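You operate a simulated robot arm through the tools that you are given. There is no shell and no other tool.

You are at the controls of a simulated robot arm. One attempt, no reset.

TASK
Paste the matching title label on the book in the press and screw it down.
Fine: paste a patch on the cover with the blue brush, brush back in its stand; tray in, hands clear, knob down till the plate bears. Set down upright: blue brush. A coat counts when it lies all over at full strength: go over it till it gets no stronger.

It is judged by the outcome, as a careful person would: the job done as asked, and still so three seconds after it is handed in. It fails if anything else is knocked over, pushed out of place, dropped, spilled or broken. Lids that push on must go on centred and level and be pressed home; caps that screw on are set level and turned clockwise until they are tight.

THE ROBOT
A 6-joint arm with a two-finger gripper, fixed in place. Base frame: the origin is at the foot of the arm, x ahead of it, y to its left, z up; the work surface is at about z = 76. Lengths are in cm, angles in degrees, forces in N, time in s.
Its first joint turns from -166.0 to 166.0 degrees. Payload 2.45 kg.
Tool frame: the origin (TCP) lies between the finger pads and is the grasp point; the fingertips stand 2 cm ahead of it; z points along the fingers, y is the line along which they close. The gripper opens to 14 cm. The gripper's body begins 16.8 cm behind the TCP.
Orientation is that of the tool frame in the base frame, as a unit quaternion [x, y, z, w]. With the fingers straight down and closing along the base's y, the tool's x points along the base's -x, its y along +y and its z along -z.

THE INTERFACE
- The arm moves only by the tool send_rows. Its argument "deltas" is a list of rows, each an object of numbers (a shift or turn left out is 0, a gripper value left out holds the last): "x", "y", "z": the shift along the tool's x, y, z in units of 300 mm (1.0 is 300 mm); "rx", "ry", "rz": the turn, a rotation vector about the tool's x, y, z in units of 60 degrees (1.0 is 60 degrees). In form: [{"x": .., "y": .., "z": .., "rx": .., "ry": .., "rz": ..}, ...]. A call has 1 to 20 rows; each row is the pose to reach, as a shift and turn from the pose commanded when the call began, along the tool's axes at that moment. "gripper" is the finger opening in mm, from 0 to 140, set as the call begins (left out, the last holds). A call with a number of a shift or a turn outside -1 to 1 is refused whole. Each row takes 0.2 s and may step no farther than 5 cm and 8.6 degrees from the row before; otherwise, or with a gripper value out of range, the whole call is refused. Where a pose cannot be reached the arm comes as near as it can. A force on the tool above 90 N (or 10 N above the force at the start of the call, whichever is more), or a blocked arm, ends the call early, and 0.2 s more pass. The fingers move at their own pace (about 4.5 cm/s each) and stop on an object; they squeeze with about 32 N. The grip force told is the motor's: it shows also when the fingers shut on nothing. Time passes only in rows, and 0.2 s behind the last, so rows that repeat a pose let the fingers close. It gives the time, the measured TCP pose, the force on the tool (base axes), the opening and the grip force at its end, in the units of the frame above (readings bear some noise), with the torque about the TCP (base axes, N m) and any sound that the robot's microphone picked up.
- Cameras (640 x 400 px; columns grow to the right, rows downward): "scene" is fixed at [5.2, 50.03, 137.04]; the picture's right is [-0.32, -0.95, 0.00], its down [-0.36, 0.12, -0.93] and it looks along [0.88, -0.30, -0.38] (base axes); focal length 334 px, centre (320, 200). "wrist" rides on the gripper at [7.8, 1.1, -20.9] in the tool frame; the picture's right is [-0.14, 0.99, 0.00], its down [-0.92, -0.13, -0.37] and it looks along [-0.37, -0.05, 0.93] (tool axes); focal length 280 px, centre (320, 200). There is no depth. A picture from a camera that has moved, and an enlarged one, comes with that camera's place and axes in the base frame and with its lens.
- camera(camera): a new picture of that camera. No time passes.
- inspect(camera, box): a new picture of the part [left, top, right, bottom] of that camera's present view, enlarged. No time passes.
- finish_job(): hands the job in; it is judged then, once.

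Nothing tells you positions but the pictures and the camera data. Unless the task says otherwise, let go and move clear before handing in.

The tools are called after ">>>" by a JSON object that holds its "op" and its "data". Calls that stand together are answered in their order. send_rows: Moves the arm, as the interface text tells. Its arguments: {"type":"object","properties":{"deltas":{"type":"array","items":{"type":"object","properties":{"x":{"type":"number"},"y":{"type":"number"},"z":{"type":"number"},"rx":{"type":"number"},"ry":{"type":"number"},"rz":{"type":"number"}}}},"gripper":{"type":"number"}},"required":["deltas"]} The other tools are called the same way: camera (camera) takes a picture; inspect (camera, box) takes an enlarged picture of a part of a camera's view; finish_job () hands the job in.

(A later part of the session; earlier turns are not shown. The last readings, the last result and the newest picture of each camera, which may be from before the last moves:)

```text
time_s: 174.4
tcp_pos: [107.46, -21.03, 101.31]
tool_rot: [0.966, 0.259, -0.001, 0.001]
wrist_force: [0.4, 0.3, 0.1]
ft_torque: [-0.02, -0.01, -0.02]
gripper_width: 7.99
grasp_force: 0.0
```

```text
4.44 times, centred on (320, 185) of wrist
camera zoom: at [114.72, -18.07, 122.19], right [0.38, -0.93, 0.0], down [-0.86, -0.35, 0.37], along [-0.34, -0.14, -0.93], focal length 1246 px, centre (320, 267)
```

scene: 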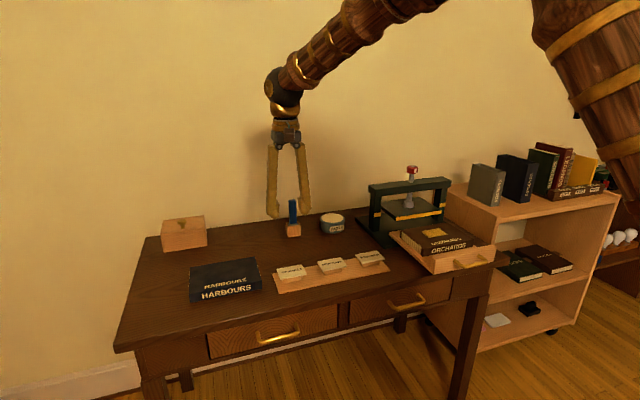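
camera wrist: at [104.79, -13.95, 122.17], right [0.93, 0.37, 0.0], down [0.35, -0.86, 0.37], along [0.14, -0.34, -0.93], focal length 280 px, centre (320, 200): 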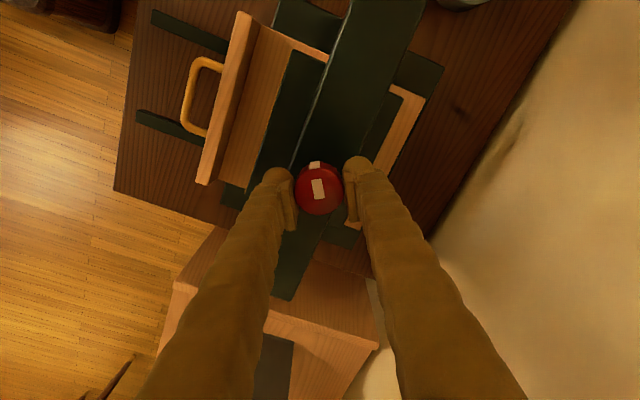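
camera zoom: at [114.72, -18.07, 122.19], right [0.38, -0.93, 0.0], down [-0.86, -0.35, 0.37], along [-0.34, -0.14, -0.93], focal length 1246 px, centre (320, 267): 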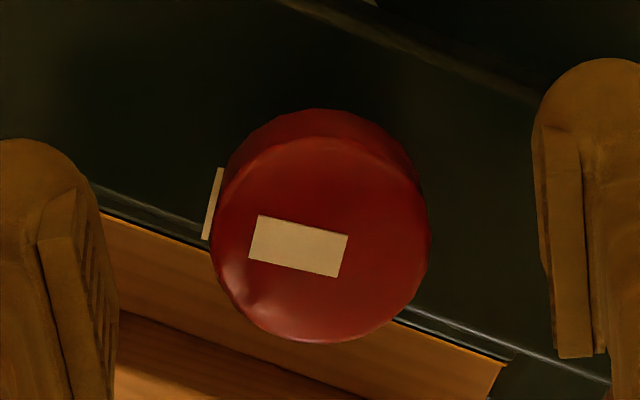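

On release the knob sprang back about 20° and the plate rose ~0.2 cm. I'll regrip (fingers turned back 60° first), tighten again, then unload the torque before letting go.

>>> {"op": "send_rows", "data": {"deltas": [{"rz": -0.125}, {"rz": -0.25}, {"rz": -0.375}, {"rz": -0.5}, {"rz": -0.625}, {"rz": -0.75}, {"rz": -0.875}, {"rz": -1.0}, {"rz": -1.0}]}}

>>> {"op": "inspect", "data": {"camera": "wrist", "box": [260, 140, 380, 230]}}

>>> {"op": "inspect", "data": {"camera": "scene", "box": [395, 205, 445, 240]}}

```text
time_s: 176.4
tcp_pos: [107.4, -21.12, 101.27]
tool_rot: [0.707, 0.707, 0.0, 0.0]
wrist_force: [0.2, -0.1, 0.2]
ft_torque: [-0.02, 0.02, 0.0]
gripper_width: 8.0
grasp_force: 0.1
```

```text
4.44 times, centred on (320, 185) of wrist
camera zoom: at [108.5, -13.24, 122.16], right [0.99, -0.14, 0.0], down [-0.13, -0.92, 0.37], along [-0.05, -0.37, -0.93], focal length 1246 px, centre (320, 267)
```

zoom: 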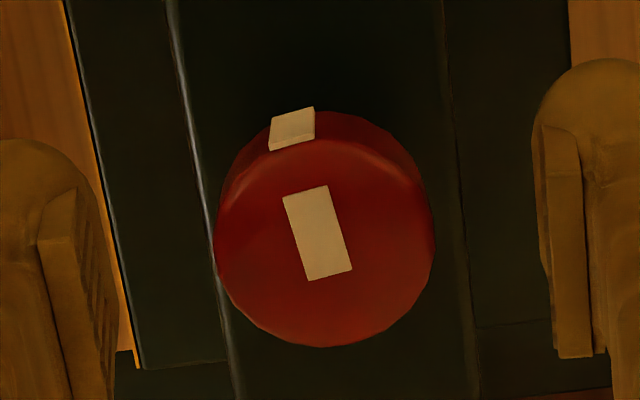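

```text
11.43 times, centred on (420, 222) of scene
camera zoom: at [5.2, 50.03, 137.04], right [-0.32, -0.95, 0.0], down [-0.36, 0.12, -0.93], along [0.88, -0.3, -0.38], focal length 3820 px, centre (-823, -57)
```

zoom: 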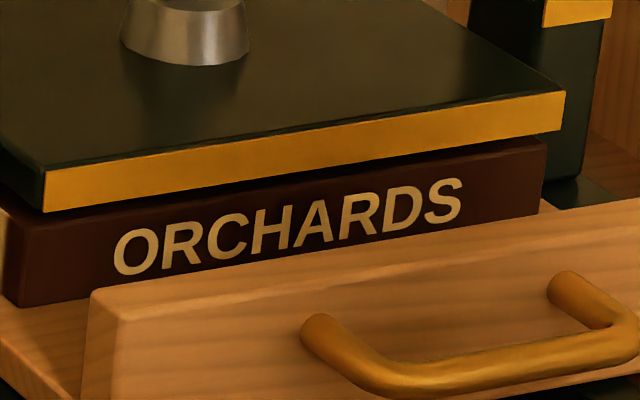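

The plate holds where it is. I grip again and tighten 30°.

>>> {"op": "send_rows", "data": {"deltas": [{}, {}, {}, {}, {}], "gripper": 0}}

>>> {"op": "send_rows", "data": {"deltas": [{"rz": 0.1}, {"rz": 0.2}, {"rz": 0.3}, {"rz": 0.3}]}}

>>> {"op": "inspect", "data": {"camera": "scene", "box": [395, 205, 445, 240]}}

>>> {"op": "inspect", "data": {"camera": "wrist", "box": [260, 140, 380, 230]}}

```text
time_s: 177.6
tcp_pos: [107.38, -21.05, 101.23]
tool_rot: [0.707, 0.707, 0.001, 0.001]
wrist_force: [23.7, -1.0, -1.2]
ft_torque: [-0.05, -0.26, -0.01]
gripper_width: 3.81
grasp_force: 44.9
```

```text
time_s: 178.6
tcp_pos: [107.41, -21.0, 101.18]
tool_rot: [0.809, 0.588, 0.0, 0.0]
wrist_force: [18.5, 11.2, -2.1]
ft_torque: [0.22, -0.23, 0.11]
gripper_width: 3.81
grasp_force: 45.0
```

```text
11.43 times, centred on (420, 222) of scene
camera zoom: at [5.2, 50.03, 137.04], right [-0.32, -0.95, 0.0], down [-0.36, 0.12, -0.93], along [0.88, -0.3, -0.38], focal length 3820 px, centre (-823, -57)
```

zoom: 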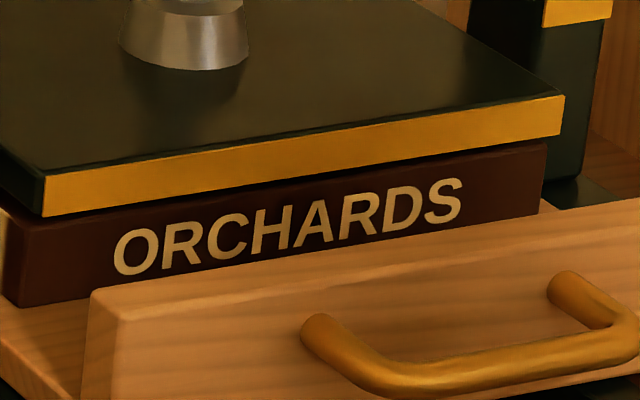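

```text
4.44 times, centred on (320, 185) of wrist
camera zoom: at [110.95, -13.96, 122.16], right [0.9, -0.44, 0.0], down [-0.41, -0.84, 0.37], along [-0.16, -0.33, -0.93], focal length 1246 px, centre (320, 267)
```

zoom: 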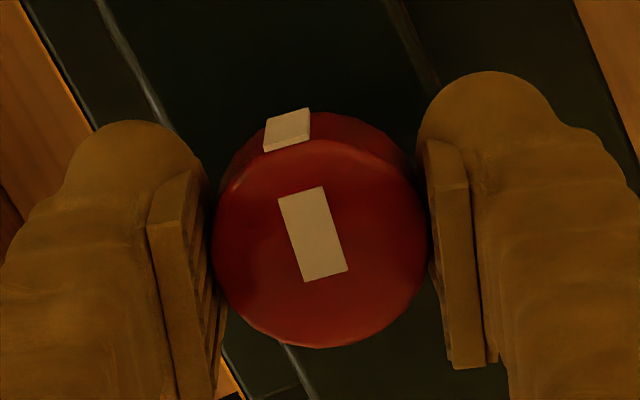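

Plate is nearly down again (torque 0.11). I ease the sideways load and turn on in small steps.

>>> {"op": "send_rows", "data": {"deltas": [{"y": 0.003}, {"y": 0.003, "rz": 0.06}, {"y": 0.003, "rz": 0.12}, {"y": 0.003, "rz": 0.12}]}}

>>> {"op": "inspect", "data": {"camera": "scene", "box": [395, 205, 445, 240]}}

```text
time_s: 179.6
tcp_pos: [107.46, -21.12, 101.36]
tool_rot: [0.844, 0.536, 0.0, -0.001]
wrist_force: [-23.1, 10.8, 2.4]
ft_torque: [-0.03, 0.36, 0.49]
gripper_width: 3.79
grasp_force: 44.6
```

```text
11.43 times, centred on (420, 222) of scene
camera zoom: at [5.2, 50.03, 137.04], right [-0.32, -0.95, 0.0], down [-0.36, 0.12, -0.93], along [0.88, -0.3, -0.38], focal length 3820 px, centre (-823, -57)
```

zoom: 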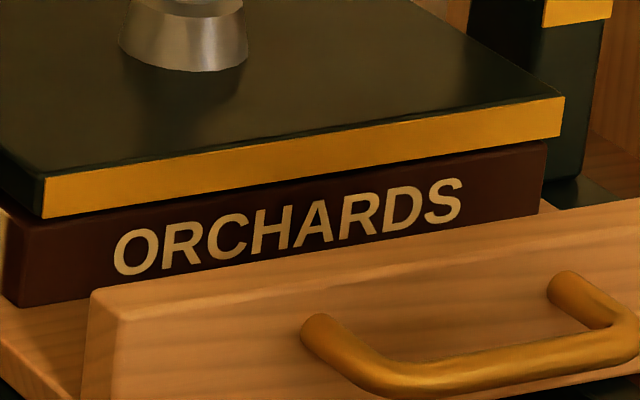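

The plate bears again (0.49 N·m). I unwind the twist slightly to unload the grip before opening.

>>> {"op": "send_rows", "data": {"deltas": [{"y": -0.002, "rz": -0.015}, {"y": -0.002, "rz": -0.03}, {"y": -0.002, "rz": -0.03}]}}

>>> {"op": "inspect", "data": {"camera": "scene", "box": [395, 205, 445, 240]}}

```text
time_s: 180.4
tcp_pos: [107.46, -21.14, 101.19]
tool_rot: [0.836, 0.548, 0.001, -0.002]
wrist_force: [-43.6, 1.9, 5.6]
ft_torque: [-0.08, 0.61, 0.35]
gripper_width: 3.79
grasp_force: 45.4
```

```text
11.43 times, centred on (420, 222) of scene
camera zoom: at [5.2, 50.03, 137.04], right [-0.32, -0.95, 0.0], down [-0.36, 0.12, -0.93], along [0.88, -0.3, -0.38], focal length 3820 px, centre (-823, -57)
```

zoom: 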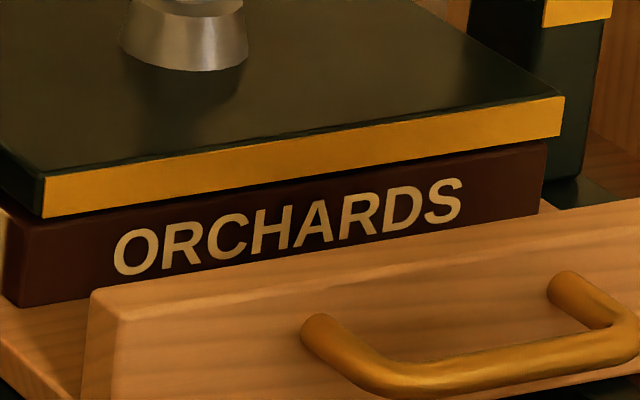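

>>> {"op": "send_rows", "data": {"deltas": [{"y": -0.003, "rz": -0.02}, {"y": -0.003, "rz": -0.03}, {"y": -0.003, "rz": -0.03}]}}

```text
time_s: 181.2
tcp_pos: [107.44, -21.13, 101.31]
tool_rot: [0.827, 0.563, 0.0, 0.001]
wrist_force: [-5.4, -6.1, -3.5]
ft_torque: [-0.08, -0.02, 0.24]
gripper_width: 3.8
grasp_force: 44.9
```

>>> {"op": "send_rows", "data": {"deltas": [{"rz": -0.015}, {"rz": -0.03}, {"rz": -0.03}]}}

>>> {"op": "inspect", "data": {"camera": "scene", "box": [395, 205, 445, 240]}}

```text
time_s: 182.0
tcp_pos: [107.34, -21.11, 101.28]
tool_rot: [0.818, 0.575, 0.001, 0.0]
wrist_force: [19.3, -18.6, -6.6]
ft_torque: [-0.14, -0.23, 0.12]
gripper_width: 3.79
grasp_force: 45.0
```

```text
11.43 times, centred on (420, 222) of scene
camera zoom: at [5.2, 50.03, 137.04], right [-0.32, -0.95, 0.0], down [-0.36, 0.12, -0.93], along [0.88, -0.3, -0.38], focal length 3820 px, centre (-823, -57)
```

zoom: 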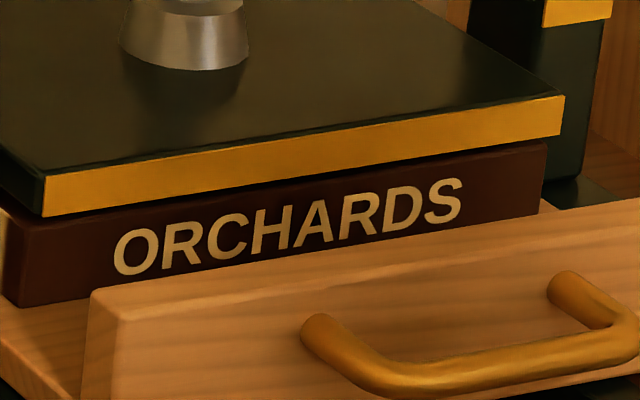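

I open the fingers now from this low-torque state and see whether the plate holds.

>>> {"op": "send_rows", "data": {"deltas": [{}, {}, {}, {}], "gripper": 80}}

>>> {"op": "inspect", "data": {"camera": "scene", "box": [395, 205, 445, 240]}}

>>> {"op": "inspect", "data": {"camera": "wrist", "box": [260, 140, 380, 230]}}

```text
time_s: 183.0
tcp_pos: [107.4, -21.01, 101.23]
tool_rot: [0.818, 0.575, 0.0, 0.0]
wrist_force: [-0.3, 0.7, -0.1]
ft_torque: [0.01, -0.01, 0.0]
gripper_width: 7.99
grasp_force: 0.0
```

```text
11.43 times, centred on (420, 222) of scene
camera zoom: at [5.2, 50.03, 137.04], right [-0.32, -0.95, 0.0], down [-0.36, 0.12, -0.93], along [0.88, -0.3, -0.38], focal length 3820 px, centre (-823, -57)
```

zoom: 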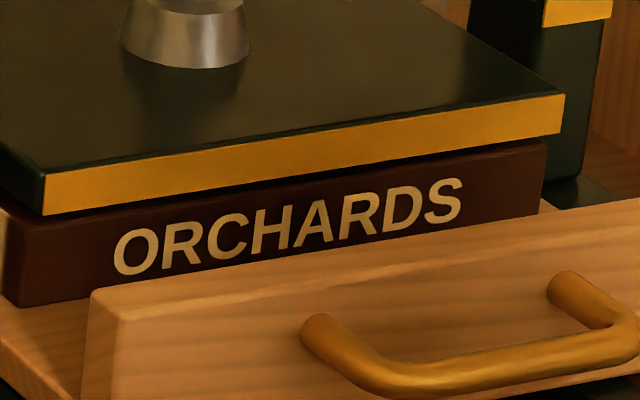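

```text
4.44 times, centred on (320, 185) of wrist
camera zoom: at [111.08, -14.0, 122.19], right [0.89, -0.46, 0.0], down [-0.43, -0.82, 0.37], along [-0.17, -0.33, -0.93], focal length 1246 px, centre (320, 267)
```

zoom: 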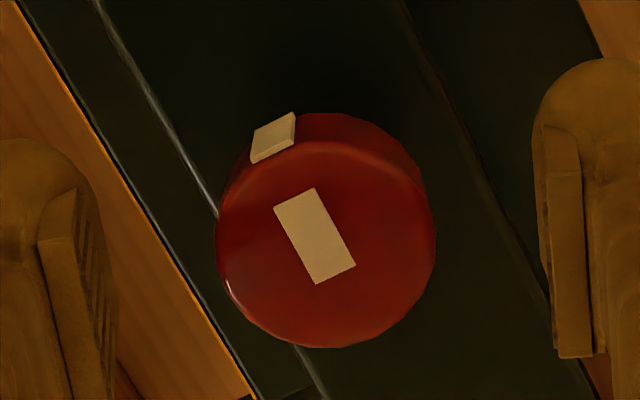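

The plate now sprang back only slightly. I look into the gap between plate and cover from the side.

>>> {"op": "inspect", "data": {"camera": "scene", "box": [390, 208, 422, 232]}}

>>> {"op": "inspect", "data": {"camera": "scene", "box": [410, 206, 470, 236]}}

```text
16.00 times, centred on (406, 220) of scene
camera zoom: at [5.2, 50.03, 137.04], right [-0.32, -0.95, 0.0], down [-0.36, 0.12, -0.93], along [0.88, -0.3, -0.38], focal length 5348 px, centre (-1056, -120)
```

zoom: 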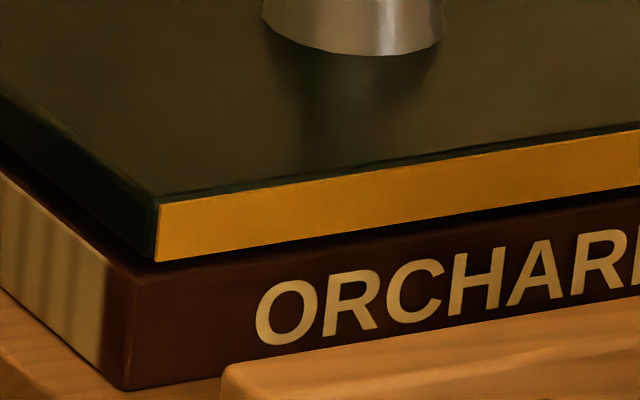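

```text
10.67 times, centred on (440, 221) of scene
camera zoom: at [5.2, 50.03, 137.04], right [-0.32, -0.95, 0.0], down [-0.36, 0.12, -0.93], along [0.88, -0.3, -0.38], focal length 3565 px, centre (-960, -24)
```

zoom: 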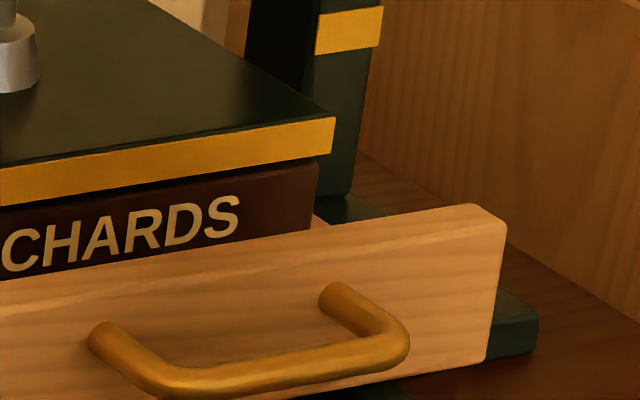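

I can't judge the gap from here. I'll rise clear of the knob, turn back, and look at the gap from the front at low height.

>>> {"op": "send_rows", "data": {"deltas": [{"z": -0.1}, {"z": -0.25}, {"z": -0.25, "rz": -0.13}, {"z": -0.25, "rz": -0.26}, {"z": -0.25, "rz": -0.39}, {"z": -0.25, "rz": -0.52}, {"z": -0.25, "rz": -0.65}, {"z": -0.25, "rz": -0.78}, {"z": -0.25, "rz": -0.91}, {"z": -0.25, "rz": -1.0}]}}

>>> {"op": "send_rows", "data": {"deltas": [{"rz": -0.13}, {"rz": -0.26}, {"rz": -0.39}, {"rz": -0.52}, {"rz": -0.65}, {"rz": -0.78}, {"rz": -0.83}, {"rz": -0.83}], "gripper": 0}}

```text
time_s: 185.2
tcp_pos: [107.48, -20.94, 108.78]
tool_rot: [0.421, 0.907, 0.0, 0.0]
wrist_force: [0.7, 0.3, 0.2]
ft_torque: [-0.02, -0.01, 0.01]
gripper_width: 7.98
grasp_force: 0.1
```

```text
time_s: 187.0
tcp_pos: [107.43, -20.97, 108.75]
tool_rot: [-0.001, 1.0, 0.0, 0.0]
wrist_force: [-0.6, -0.3, -0.3]
ft_torque: [0.01, 0.0, 0.0]
gripper_width: 0.0
grasp_force: 29.2
```

The tray panel would hide the gap from the front, so I'll go by feel instead: regrip the knob centred, tighten until it just bears, then release from near-zero torque.

>>> {"op": "send_rows", "data": {"deltas": [{}, {}, {}, {"x": -0.002, "y": -0.003, "z": 0.08}, {"x": -0.002, "y": -0.003, "z": 0.17}, {"x": -0.002, "y": -0.003, "z": 0.25}, {"x": -0.002, "y": -0.003, "z": 0.25}], "gripper": 80}}

>>> {"op": "inspect", "data": {"camera": "scene", "box": [395, 205, 445, 240]}}

>>> {"op": "inspect", "data": {"camera": "wrist", "box": [260, 140, 380, 230]}}

```text
time_s: 188.6
tcp_pos: [107.6, -21.15, 101.24]
tool_rot: [0.0, 1.0, 0.0, 0.0]
wrist_force: [0.2, 0.0, 0.1]
ft_torque: [0.0, 0.02, -0.04]
gripper_width: 7.97
grasp_force: 0.0
```

```text
11.43 times, centred on (420, 222) of scene
camera zoom: at [5.2, 50.03, 137.04], right [-0.32, -0.95, 0.0], down [-0.36, 0.12, -0.93], along [0.88, -0.3, -0.38], focal length 3820 px, centre (-823, -57)
```

zoom: 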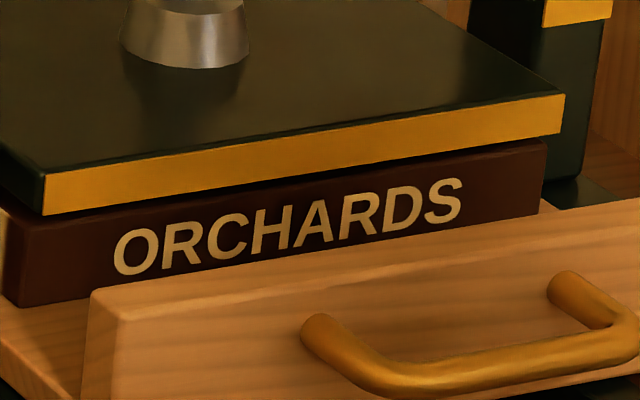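

```text
4.44 times, centred on (320, 185) of wrist
camera zoom: at [99.74, -20.04, 122.23], right [0.14, 0.99, 0.0], down [0.92, -0.13, 0.37], along [0.36, -0.05, -0.93], focal length 1246 px, centre (320, 267)
```

zoom: 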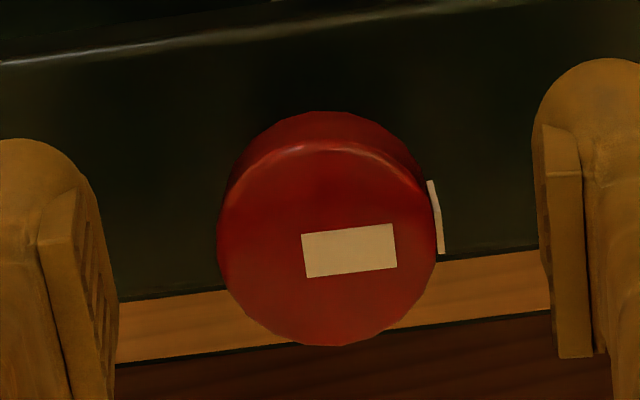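

The raised marker on the knob's side now points along the pads, which may be what dragged it before. I turn the open gripper 90° so the pads land away from the marker.

>>> {"op": "send_rows", "data": {"deltas": [{"rz": 0.13}, {"rz": 0.26}, {"rz": 0.39}, {"rz": 0.52}, {"rz": 0.65}, {"rz": 0.78}, {"rz": 0.91}, {"rz": 1.0}]}}

>>> {"op": "send_rows", "data": {"deltas": [{"rz": 0.13}, {"rz": 0.26}, {"rz": 0.3}, {"rz": 0.3}]}}

>>> {"op": "inspect", "data": {"camera": "wrist", "box": [260, 140, 380, 230]}}

```text
time_s: 190.4
tcp_pos: [107.43, -21.19, 101.26]
tool_rot: [0.501, 0.866, 0.0, -0.001]
wrist_force: [0.0, -1.2, -1.0]
ft_torque: [-0.03, 0.01, -0.03]
gripper_width: 8.0
grasp_force: 0.1
```

```text
time_s: 191.4
tcp_pos: [107.45, -21.16, 101.32]
tool_rot: [0.63, 0.777, 0.0, 0.0]
wrist_force: [-0.9, 0.6, 0.5]
ft_torque: [0.0, -0.02, -0.04]
gripper_width: 8.0
grasp_force: 0.1
```

```text
4.44 times, centred on (320, 185) of wrist
camera zoom: at [106.96, -13.3, 122.19], right [1.0, 0.07, 0.0], down [0.07, -0.93, 0.37], along [0.03, -0.37, -0.93], focal length 1246 px, centre (320, 267)
```

zoom: 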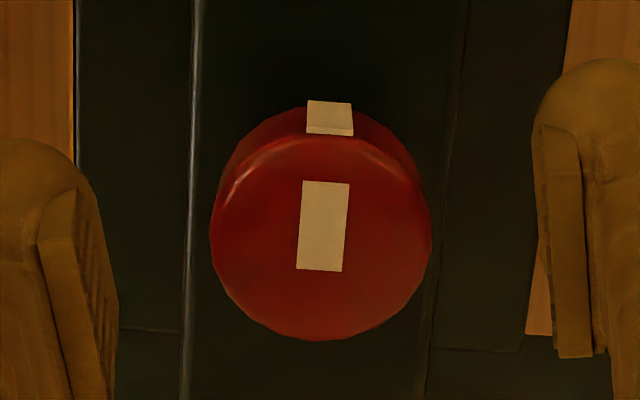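

>>> {"op": "send_rows", "data": {"deltas": [{}, {}, {}, {}, {}], "gripper": 0}}

```text
time_s: 192.6
tcp_pos: [107.6, -21.17, 101.35]
tool_rot: [0.629, 0.778, 0.001, 0.0]
wrist_force: [9.2, -0.4, 0.4]
ft_torque: [0.06, -0.15, -0.05]
gripper_width: 3.81
grasp_force: 45.2
```

>>> {"op": "send_rows", "data": {"deltas": [{"rz": 0.05}, {"rz": 0.1}, {"rz": 0.1}]}}

>>> {"op": "inspect", "data": {"camera": "scene", "box": [395, 205, 445, 240]}}

```text
time_s: 193.4
tcp_pos: [107.35, -21.2, 101.34]
tool_rot: [0.669, 0.743, 0.001, 0.0]
wrist_force: [7.1, -7.8, -2.4]
ft_torque: [-0.16, -0.09, 0.06]
gripper_width: 3.83
grasp_force: 45.0
```

```text
11.43 times, centred on (420, 222) of scene
camera zoom: at [5.2, 50.03, 137.04], right [-0.32, -0.95, 0.0], down [-0.36, 0.12, -0.93], along [0.88, -0.3, -0.38], focal length 3820 px, centre (-823, -57)
```

zoom: 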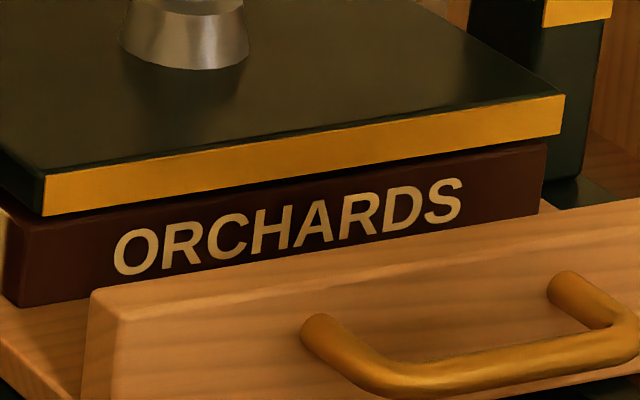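

>>> {"op": "send_rows", "data": {"deltas": [{"rz": 0.05}, {"rz": 0.1}, {"rz": 0.1}]}}

>>> {"op": "inspect", "data": {"camera": "scene", "box": [395, 205, 445, 240]}}

```text
time_s: 194.2
tcp_pos: [107.42, -21.13, 101.26]
tool_rot: [0.707, 0.707, 0.001, 0.0]
wrist_force: [5.5, -6.2, -0.3]
ft_torque: [0.06, -0.07, 0.23]
gripper_width: 3.8
grasp_force: 45.0
```

```text
11.43 times, centred on (420, 222) of scene
camera zoom: at [5.2, 50.03, 137.04], right [-0.32, -0.95, 0.0], down [-0.36, 0.12, -0.93], along [0.88, -0.3, -0.38], focal length 3820 px, centre (-823, -57)
```

zoom: 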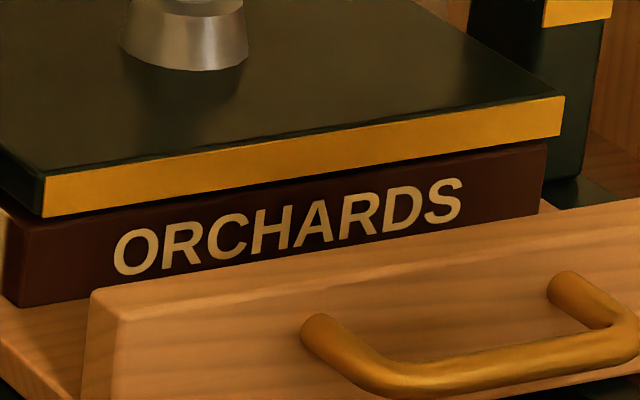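

Torque now grows steadily with the turn (0.06→0.23 N·m), so the plate has been bearing since about 6° ago. I go a little tighter, then unwind to a small residual torque and let go.

>>> {"op": "send_rows", "data": {"deltas": [{"rz": 0.05}, {"rz": 0.1}, {"rz": 0.1}, {"rz": 0.1}]}}

```text
time_s: 195.2
tcp_pos: [107.4, -21.02, 101.25]
tool_rot: [0.743, 0.669, 0.0, 0.0]
wrist_force: [4.4, 4.9, 2.9]
ft_torque: [-0.07, -0.07, 0.48]
gripper_width: 3.8
grasp_force: 44.9
```

>>> {"op": "send_rows", "data": {"deltas": [{"rz": -0.03}, {"rz": -0.06}, {"rz": -0.06}]}}

>>> {"op": "inspect", "data": {"camera": "wrist", "box": [260, 140, 380, 230]}}

```text
time_s: 196.0
tcp_pos: [107.5, -21.02, 101.29]
tool_rot: [0.722, 0.692, 0.0, 0.0]
wrist_force: [-2.3, 7.8, -1.2]
ft_torque: [0.17, 0.05, 0.26]
gripper_width: 3.77
grasp_force: 44.9
```

```text
4.44 times, centred on (320, 185) of wrist
camera zoom: at [108.93, -13.36, 122.2], right [0.98, -0.18, 0.0], down [-0.17, -0.91, 0.37], along [-0.07, -0.36, -0.93], focal length 1246 px, centre (320, 267)
```

zoom: 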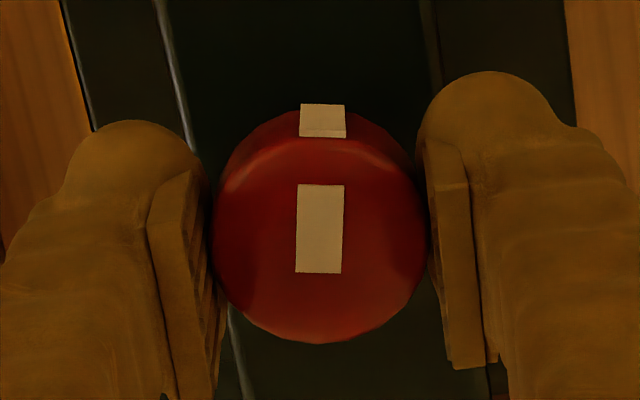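

>>> {"op": "send_rows", "data": {"deltas": [{"rz": -0.025}, {"rz": -0.05}, {"rz": -0.065}, {"rz": -0.065}]}}

>>> {"op": "inspect", "data": {"camera": "scene", "box": [395, 205, 445, 240]}}

```text
time_s: 197.0
tcp_pos: [107.5, -21.13, 101.27]
tool_rot: [0.698, 0.716, 0.0, 0.001]
wrist_force: [-6.2, 4.1, -4.4]
ft_torque: [0.02, 0.1, 0.14]
gripper_width: 3.78
grasp_force: 45.1
```

```text
11.43 times, centred on (420, 222) of scene
camera zoom: at [5.2, 50.03, 137.04], right [-0.32, -0.95, 0.0], down [-0.36, 0.12, -0.93], along [0.88, -0.3, -0.38], focal length 3820 px, centre (-823, -57)
```

zoom: 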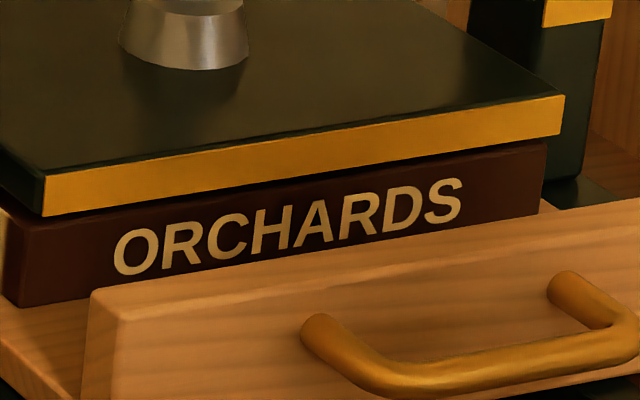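

Residual torque is 0.14 N·m with little side force. I open the fingers.

>>> {"op": "send_rows", "data": {"deltas": [{}, {}, {}, {}], "gripper": 80}}

>>> {"op": "inspect", "data": {"camera": "scene", "box": [395, 205, 445, 240]}}

>>> {"op": "inspect", "data": {"camera": "wrist", "box": [260, 140, 380, 230]}}

```text
time_s: 198.0
tcp_pos: [107.5, -21.1, 101.33]
tool_rot: [0.698, 0.717, 0.0, -0.001]
wrist_force: [0.4, 0.1, -0.8]
ft_torque: [0.05, 0.02, 0.0]
gripper_width: 8.01
grasp_force: 0.1
```

```text
11.43 times, centred on (420, 222) of scene
camera zoom: at [5.2, 50.03, 137.04], right [-0.32, -0.95, 0.0], down [-0.36, 0.12, -0.93], along [0.88, -0.3, -0.38], focal length 3820 px, centre (-823, -57)
```

zoom: 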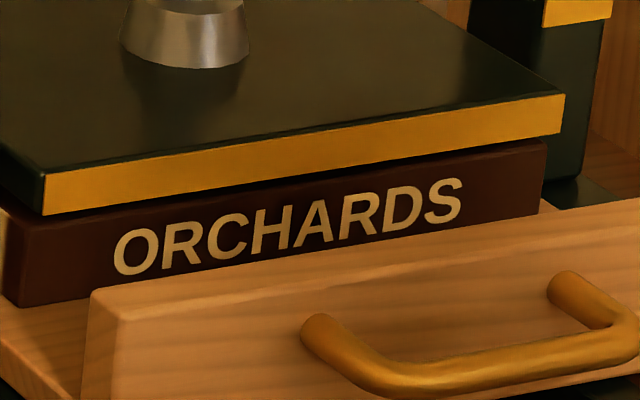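

```text
4.44 times, centred on (320, 185) of wrist
camera zoom: at [108.41, -13.28, 122.23], right [0.99, -0.11, 0.0], down [-0.1, -0.92, 0.37], along [-0.04, -0.37, -0.93], focal length 1246 px, centre (320, 267)
```

zoom: 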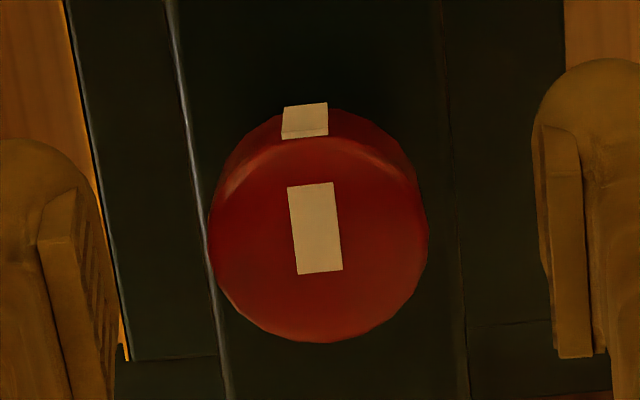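

The plate settles at the same height as last time, essentially at contact. To leave it bearing with some residual pressure, I'll regrip, tighten only lightly (loading direction), and release there so the screw's own friction holds it.

>>> {"op": "send_rows", "data": {"deltas": [{}, {}, {}, {}, {}], "gripper": 0}}

>>> {"op": "send_rows", "data": {"deltas": [{"rz": 0.04}, {"rz": 0.08}, {"rz": 0.08}]}}

```text
time_s: 199.2
tcp_pos: [107.48, -21.1, 101.27]
tool_rot: [0.698, 0.716, 0.0, 0.0]
wrist_force: [-7.0, 0.2, 0.3]
ft_torque: [0.04, 0.05, 0.01]
gripper_width: 3.81
grasp_force: 45.0
```

```text
time_s: 200.0
tcp_pos: [107.43, -21.12, 101.34]
tool_rot: [0.728, 0.686, -0.001, 0.0]
wrist_force: [8.2, 8.3, -4.5]
ft_torque: [0.12, -0.08, 0.03]
gripper_width: 3.81
grasp_force: 45.2
```

>>> {"op": "send_rows", "data": {"deltas": [{"rz": 0.03}, {"rz": 0.05}, {"rz": 0.05}]}}

>>> {"op": "inspect", "data": {"camera": "scene", "box": [395, 205, 445, 240]}}

```text
time_s: 200.8
tcp_pos: [107.49, -20.98, 101.34]
tool_rot: [0.745, 0.667, 0.0, 0.0]
wrist_force: [1.6, 17.4, -2.9]
ft_torque: [0.18, -0.01, 0.15]
gripper_width: 3.81
grasp_force: 45.2
```

```text
11.43 times, centred on (420, 222) of scene
camera zoom: at [5.2, 50.03, 137.04], right [-0.32, -0.95, 0.0], down [-0.36, 0.12, -0.93], along [0.88, -0.3, -0.38], focal length 3820 px, centre (-823, -57)
```

zoom: 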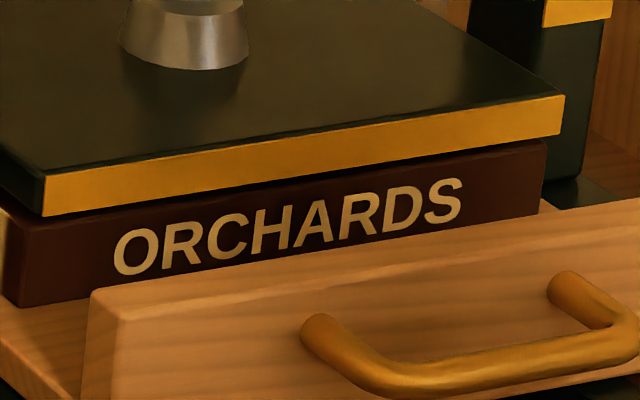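

>>> {"op": "send_rows", "data": {"deltas": [{"x": 0.002, "rz": 0.02}, {"x": 0.002, "rz": 0.02}]}}

```text
time_s: 201.4
tcp_pos: [107.45, -21.21, 101.28]
tool_rot: [0.752, 0.659, 0.0, 0.0]
wrist_force: [-6.8, 15.4, 6.2]
ft_torque: [0.26, 0.07, 0.16]
gripper_width: 3.81
grasp_force: 45.0
```

I release here, from the loading side at 0.16 N·m.

>>> {"op": "send_rows", "data": {"deltas": [{}, {}, {}, {}], "gripper": 80}}

>>> {"op": "inspect", "data": {"camera": "scene", "box": [395, 205, 445, 240]}}

>>> {"op": "inspect", "data": {"camera": "wrist", "box": [260, 140, 380, 230]}}

```text
time_s: 202.4
tcp_pos: [107.61, -21.13, 101.31]
tool_rot: [0.752, 0.659, 0.0, 0.001]
wrist_force: [0.7, -0.8, -0.6]
ft_torque: [0.0, -0.01, 0.0]
gripper_width: 7.99
grasp_force: 0.1
```

```text
11.43 times, centred on (420, 222) of scene
camera zoom: at [5.2, 50.03, 137.04], right [-0.32, -0.95, 0.0], down [-0.36, 0.12, -0.93], along [0.88, -0.3, -0.38], focal length 3820 px, centre (-823, -57)
```

zoom: 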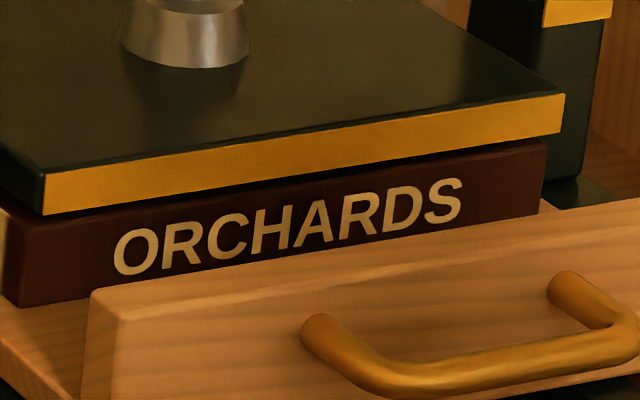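

```text
4.44 times, centred on (320, 185) of wrist
camera zoom: at [109.62, -13.54, 122.15], right [0.96, -0.27, 0.0], down [-0.25, -0.9, 0.37], along [-0.1, -0.36, -0.93], focal length 1246 px, centre (320, 267)
```

zoom: 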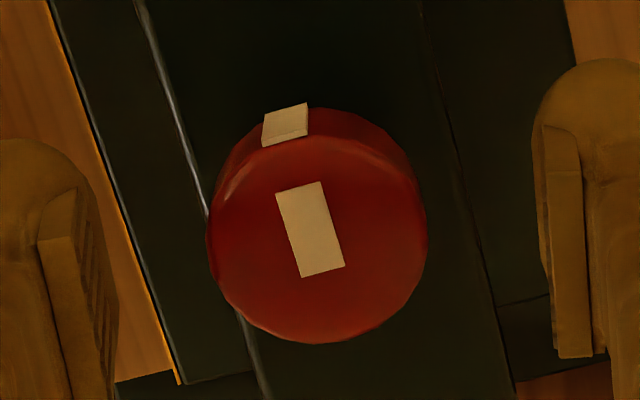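

The knob rebounds by the same few degrees because the fingers let go abruptly. This time I'll tighten lightly and then open the fingers in tiny increments so the squeeze fades gradually.

>>> {"op": "send_rows", "data": {"deltas": [{}, {}, {}, {}, {}], "gripper": 0}}

>>> {"op": "send_rows", "data": {"deltas": [{"rz": 0.05}, {"rz": 0.1}, {"rz": 0.13}, {"rz": 0.13}]}}

```text
time_s: 203.6
tcp_pos: [107.39, -21.11, 101.24]
tool_rot: [0.752, 0.659, -0.001, 0.0]
wrist_force: [-9.5, 0.7, -0.7]
ft_torque: [-0.06, 0.15, 0.01]
gripper_width: 3.76
grasp_force: 45.3
```

```text
time_s: 204.6
tcp_pos: [107.47, -21.06, 101.31]
tool_rot: [0.795, 0.607, -0.001, -0.001]
wrist_force: [-21.5, -11.3, -12.3]
ft_torque: [-0.16, 0.19, 0.11]
gripper_width: 3.79
grasp_force: 44.9
```

>>> {"op": "send_rows", "data": {"deltas": [{}, {}], "gripper": 37.8}}

>>> {"op": "send_rows", "data": {"deltas": [{}, {}], "gripper": 38.2}}

```text
time_s: 205.2
tcp_pos: [107.59, -21.03, 101.29]
tool_rot: [0.795, 0.607, 0.0, -0.001]
wrist_force: [-3.0, 1.1, 0.7]
ft_torque: [0.01, 0.07, -0.01]
gripper_width: 4.03
grasp_force: 1.9
```

```text
time_s: 205.8
tcp_pos: [107.43, -20.95, 101.4]
tool_rot: [0.795, 0.607, 0.001, 0.0]
wrist_force: [-2.7, 0.9, 1.1]
ft_torque: [0.01, 0.04, 0.01]
gripper_width: 3.99
grasp_force: 1.7
```

>>> {"op": "inspect", "data": {"camera": "wrist", "box": [260, 140, 380, 230]}}

>>> {"op": "inspect", "data": {"camera": "scene", "box": [395, 205, 445, 240]}}

```text
4.44 times, centred on (320, 185) of wrist
camera zoom: at [110.65, -13.78, 122.23], right [0.92, -0.39, 0.0], down [-0.37, -0.85, 0.37], along [-0.15, -0.34, -0.93], focal length 1246 px, centre (320, 267)
```

zoom: 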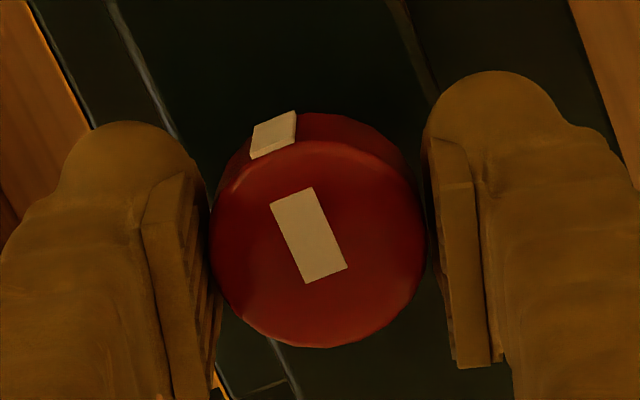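

```text
11.43 times, centred on (420, 222) of scene
camera zoom: at [5.2, 50.03, 137.04], right [-0.32, -0.95, 0.0], down [-0.36, 0.12, -0.93], along [0.88, -0.3, -0.38], focal length 3820 px, centre (-823, -57)
```

zoom: 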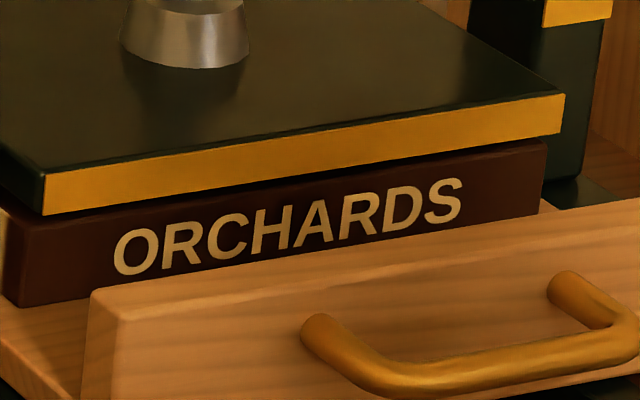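

The gentle grip left the knob about 2–3° tighter. With this light 1.7 N squeeze I can turn on as a torque-limited driver: it will carry the knob to contact and then slip.

>>> {"op": "send_rows", "data": {"deltas": [{"rz": 0.08}, {"rz": 0.16}, {"rz": 0.24}, {"rz": 0.24}], "gripper": 37.5}}

>>> {"op": "inspect", "data": {"camera": "wrist", "box": [260, 140, 380, 230]}}

>>> {"op": "inspect", "data": {"camera": "scene", "box": [395, 205, 445, 240]}}

```text
time_s: 206.8
tcp_pos: [107.56, -21.05, 101.34]
tool_rot: [0.865, 0.502, 0.0, 0.0]
wrist_force: [-3.0, 1.1, 0.3]
ft_torque: [0.02, 0.07, 0.03]
gripper_width: 3.94
grasp_force: 1.3
```

```text
4.44 times, centred on (320, 185) of wrist
camera zoom: at [112.35, -14.77, 122.19], right [0.79, -0.61, 0.0], down [-0.57, -0.74, 0.37], along [-0.23, -0.29, -0.93], focal length 1246 px, centre (320, 267)
```

zoom: 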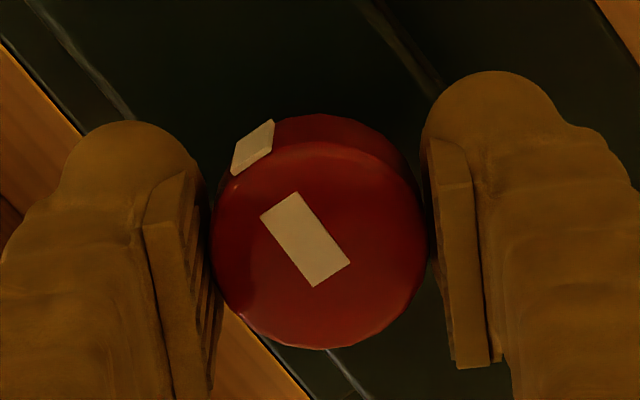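

```text
11.43 times, centred on (420, 222) of scene
camera zoom: at [5.2, 50.03, 137.04], right [-0.32, -0.95, 0.0], down [-0.36, 0.12, -0.93], along [0.88, -0.3, -0.38], focal length 3820 px, centre (-823, -57)
```

zoom: 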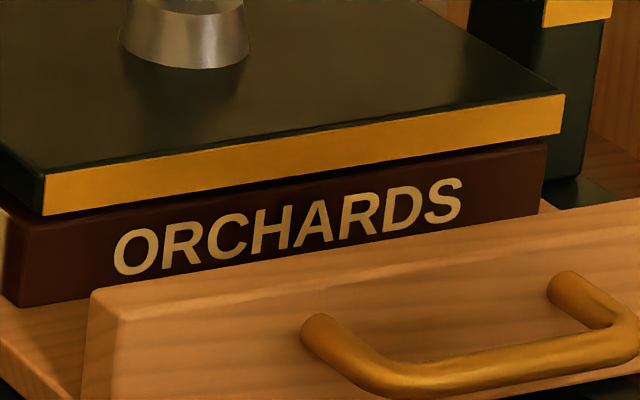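

The light squeeze (slip ≈0.03 N·m) mostly slid on the knob. I try a medium squeeze instead and see what force it gives.

>>> {"op": "send_rows", "data": {"deltas": [{}, {}], "gripper": 34}}

>>> {"op": "send_rows", "data": {"deltas": [{}, {}], "gripper": 30}}

```text
time_s: 207.4
tcp_pos: [107.53, -21.02, 101.27]
tool_rot: [0.864, 0.503, 0.0, 0.0]
wrist_force: [-8.5, 3.4, 0.6]
ft_torque: [0.04, 0.06, 0.01]
gripper_width: 3.8
grasp_force: 35.6
```

```text
time_s: 208.0
tcp_pos: [107.56, -20.94, 101.22]
tool_rot: [0.865, 0.502, 0.0, 0.001]
wrist_force: [-10.7, 5.0, 0.2]
ft_torque: [0.03, 0.12, -0.02]
gripper_width: 3.79
grasp_force: 45.1
```

The squeeze force varies about 10 N per mm, so I can fade it. I tighten first to a modest torque.

>>> {"op": "send_rows", "data": {"deltas": [{"rz": 0.05}, {"rz": 0.1}, {"rz": 0.15}, {"rz": 0.18}, {"rz": 0.18}]}}

>>> {"op": "inspect", "data": {"camera": "wrist", "box": [260, 140, 380, 230]}}

>>> {"op": "inspect", "data": {"camera": "scene", "box": [395, 205, 445, 240]}}

```text
time_s: 209.2
tcp_pos: [107.43, -21.0, 101.31]
tool_rot: [0.908, 0.418, 0.0, 0.0]
wrist_force: [-5.7, 6.8, -0.7]
ft_torque: [0.01, 0.05, 0.3]
gripper_width: 3.81
grasp_force: 45.2
```

```text
4.44 times, centred on (320, 185) of wrist
camera zoom: at [113.4, -15.77, 122.18], right [0.66, -0.75, 0.0], down [-0.7, -0.62, 0.37], along [-0.28, -0.24, -0.93], focal length 1246 px, centre (320, 267)
```

zoom: 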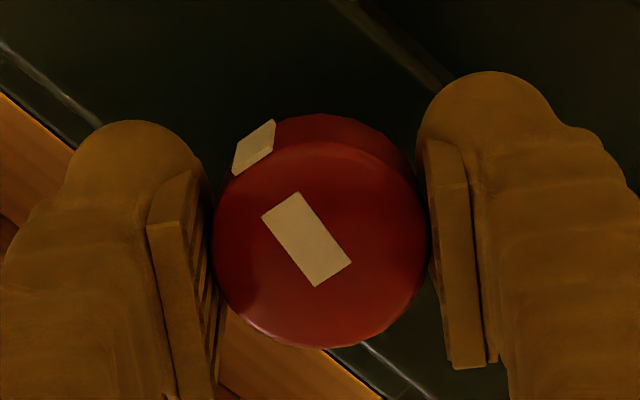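

```text
11.43 times, centred on (420, 222) of scene
camera zoom: at [5.2, 50.03, 137.04], right [-0.32, -0.95, 0.0], down [-0.36, 0.12, -0.93], along [0.88, -0.3, -0.38], focal length 3820 px, centre (-823, -57)
```

zoom: 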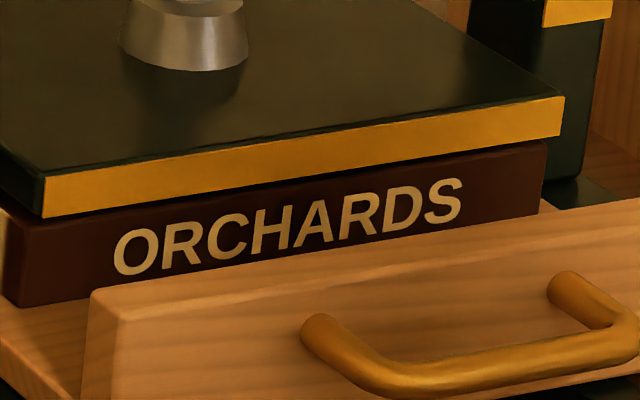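

Torque 0.30 and bearing. Now I fade the squeeze in small steps.

>>> {"op": "send_rows", "data": {"deltas": [{}], "gripper": 34.5}}

>>> {"op": "send_rows", "data": {"deltas": [{}], "gripper": 35.3}}

>>> {"op": "send_rows", "data": {"deltas": [{}], "gripper": 35.8}}

>>> {"op": "send_rows", "data": {"deltas": [{}], "gripper": 36.2}}

>>> {"op": "send_rows", "data": {"deltas": [{}], "gripper": 36.5}}

>>> {"op": "send_rows", "data": {"deltas": [{}], "gripper": 36.8}}

>>> {"op": "send_rows", "data": {"deltas": [{}], "gripper": 37.1}}

>>> {"op": "inspect", "data": {"camera": "wrist", "box": [260, 140, 380, 230]}}

>>> {"op": "inspect", "data": {"camera": "scene", "box": [395, 205, 445, 240]}}

```text
time_s: 209.6
tcp_pos: [107.48, -21.09, 101.29]
tool_rot: [0.908, 0.418, -0.001, 0.0]
wrist_force: [-2.9, 7.1, -0.7]
ft_torque: [0.15, -0.04, 0.28]
gripper_width: 3.79
grasp_force: 44.8
```

```text
time_s: 210.0
tcp_pos: [107.54, -21.0, 101.25]
tool_rot: [0.908, 0.418, 0.0, -0.001]
wrist_force: [-1.8, 8.2, 0.9]
ft_torque: [0.15, -0.03, 0.29]
gripper_width: 3.8
grasp_force: 44.8
```

```text
time_s: 210.4
tcp_pos: [107.54, -20.93, 101.25]
tool_rot: [0.908, 0.418, 0.0, 0.001]
wrist_force: [-0.8, 8.4, 0.4]
ft_torque: [0.11, -0.03, 0.29]
gripper_width: 3.78
grasp_force: 45.3
```

```text
time_s: 210.8
tcp_pos: [107.53, -20.97, 101.24]
tool_rot: [0.908, 0.418, 0.0, 0.0]
wrist_force: [0.3, 10.4, 0.6]
ft_torque: [0.06, -0.02, 0.3]
gripper_width: 3.78
grasp_force: 45.0
```

```text
time_s: 211.2
tcp_pos: [107.58, -20.97, 101.25]
tool_rot: [0.908, 0.419, 0.0, 0.0]
wrist_force: [1.1, 9.0, 1.2]
ft_torque: [0.07, -0.01, 0.29]
gripper_width: 3.79
grasp_force: 44.8
```

```text
time_s: 211.6
tcp_pos: [107.41, -21.05, 101.27]
tool_rot: [0.908, 0.419, 0.0, 0.001]
wrist_force: [1.9, 9.2, 2.5]
ft_torque: [0.14, -0.09, 0.3]
gripper_width: 3.81
grasp_force: 44.9
```

```text
time_s: 212.0
tcp_pos: [107.51, -21.09, 101.36]
tool_rot: [0.908, 0.419, 0.0, 0.0]
wrist_force: [-3.1, 1.4, 0.1]
ft_torque: [0.03, 0.05, 0.02]
gripper_width: 3.98
grasp_force: 1.7
```

```text
4.44 times, centred on (320, 185) of wrist
camera zoom: at [113.39, -15.82, 122.15], right [0.66, -0.75, 0.0], down [-0.69, -0.62, 0.37], along [-0.28, -0.24, -0.93], focal length 1246 px, centre (320, 267)
```

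zoom: 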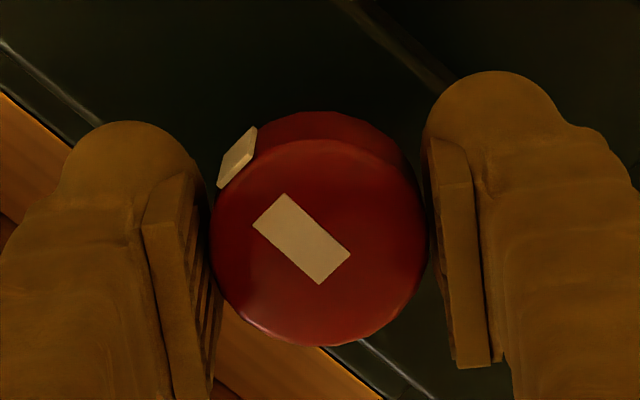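

```text
11.43 times, centred on (420, 222) of scene
camera zoom: at [5.2, 50.03, 137.04], right [-0.32, -0.95, 0.0], down [-0.36, 0.12, -0.93], along [0.88, -0.3, -0.38], focal length 3820 px, centre (-823, -57)
```

zoom: 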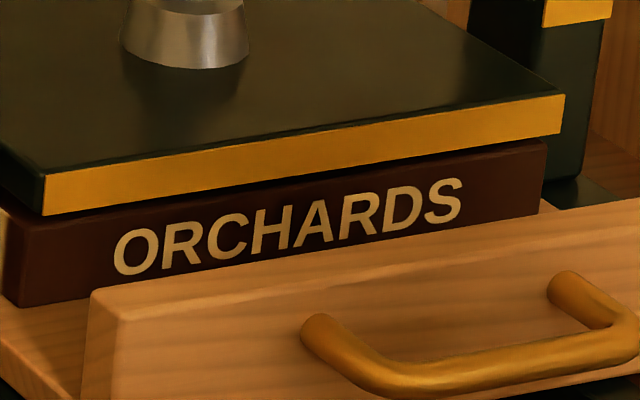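

The knob settles at the same angle regardless of release torque, so that is the true contact point. To leave a slight residual pressure I regrip, turn just ~6° (torque ≈0.06) and release.

>>> {"op": "send_rows", "data": {"deltas": [{}, {}], "gripper": 0}}

>>> {"op": "send_rows", "data": {"deltas": [{"rz": 0.05}, {"rz": 0.1}, {"rz": 0.1}]}}

>>> {"op": "send_rows", "data": {"deltas": [{}]}}

```text
time_s: 212.6
tcp_pos: [107.39, -20.95, 101.26]
tool_rot: [0.908, 0.418, 0.0, 0.0]
wrist_force: [-8.8, -1.3, -1.8]
ft_torque: [-0.05, 0.11, 0.03]
gripper_width: 3.82
grasp_force: 39.5
```

```text
time_s: 213.4
tcp_pos: [107.41, -21.04, 101.26]
tool_rot: [0.929, 0.371, 0.0, 0.0]
wrist_force: [-6.8, 0.1, -4.1]
ft_torque: [-0.07, 0.1, 0.14]
gripper_width: 3.77
grasp_force: 44.8
```

```text
time_s: 213.8
tcp_pos: [107.42, -21.06, 101.24]
tool_rot: [0.929, 0.371, 0.0, 0.0]
wrist_force: [-5.7, 0.6, -5.5]
ft_torque: [0.07, 0.0, 0.17]
gripper_width: 3.78
grasp_force: 45.1
```

>>> {"op": "send_rows", "data": {"deltas": [{"rz": -0.02}, {"rz": -0.035}, {"rz": -0.035}]}}

>>> {"op": "send_rows", "data": {"deltas": [{}]}}

```text
time_s: 214.6
tcp_pos: [107.48, -21.04, 101.35]
tool_rot: [0.922, 0.387, 0.0, -0.001]
wrist_force: [-18.3, 5.7, -2.3]
ft_torque: [0.06, 0.22, 0.11]
gripper_width: 3.79
grasp_force: 45.4
```

```text
time_s: 215.0
tcp_pos: [107.59, -21.07, 101.47]
tool_rot: [0.922, 0.388, 0.001, 0.0]
wrist_force: [-22.1, 7.0, -0.3]
ft_torque: [0.03, 0.36, 0.1]
gripper_width: 3.78
grasp_force: 44.9
```

I release now with a small residual torque and check the knob and plate.

>>> {"op": "send_rows", "data": {"deltas": [{}, {}, {}], "gripper": 80}}

>>> {"op": "inspect", "data": {"camera": "wrist", "box": [260, 140, 380, 230]}}

>>> {"op": "inspect", "data": {"camera": "scene", "box": [395, 205, 445, 240]}}

```text
time_s: 215.8
tcp_pos: [107.55, -21.1, 101.3]
tool_rot: [0.922, 0.387, 0.0, 0.0]
wrist_force: [0.4, 0.1, 1.1]
ft_torque: [-0.03, 0.02, 0.01]
gripper_width: 7.99
grasp_force: 0.0
```

```text
4.44 times, centred on (320, 185) of wrist
camera zoom: at [113.76, -16.24, 122.15], right [0.61, -0.79, 0.0], down [-0.74, -0.57, 0.37], along [-0.29, -0.23, -0.93], focal length 1246 px, centre (320, 267)
```

zoom: 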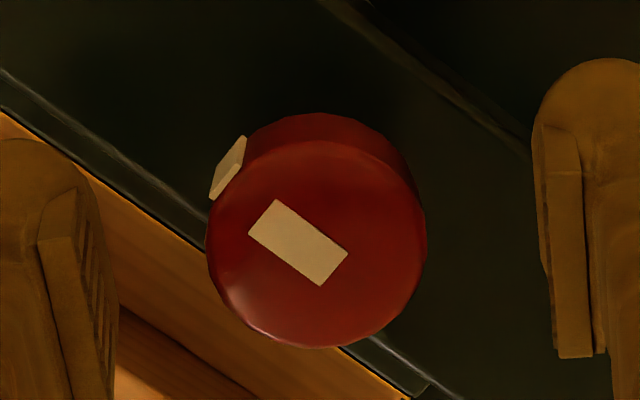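

```text
11.43 times, centred on (420, 222) of scene
camera zoom: at [5.2, 50.03, 137.04], right [-0.32, -0.95, 0.0], down [-0.36, 0.12, -0.93], along [0.88, -0.3, -0.38], focal length 3820 px, centre (-823, -57)
```

zoom: 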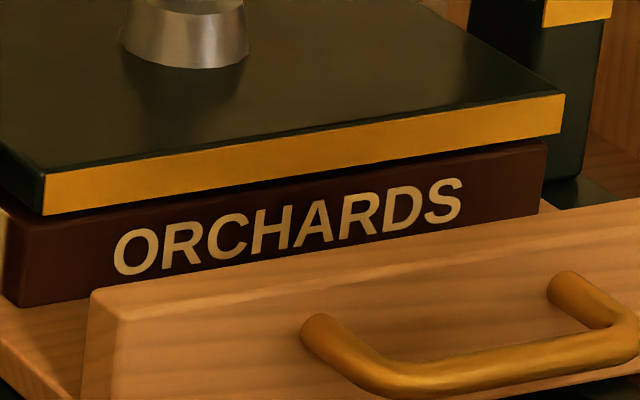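

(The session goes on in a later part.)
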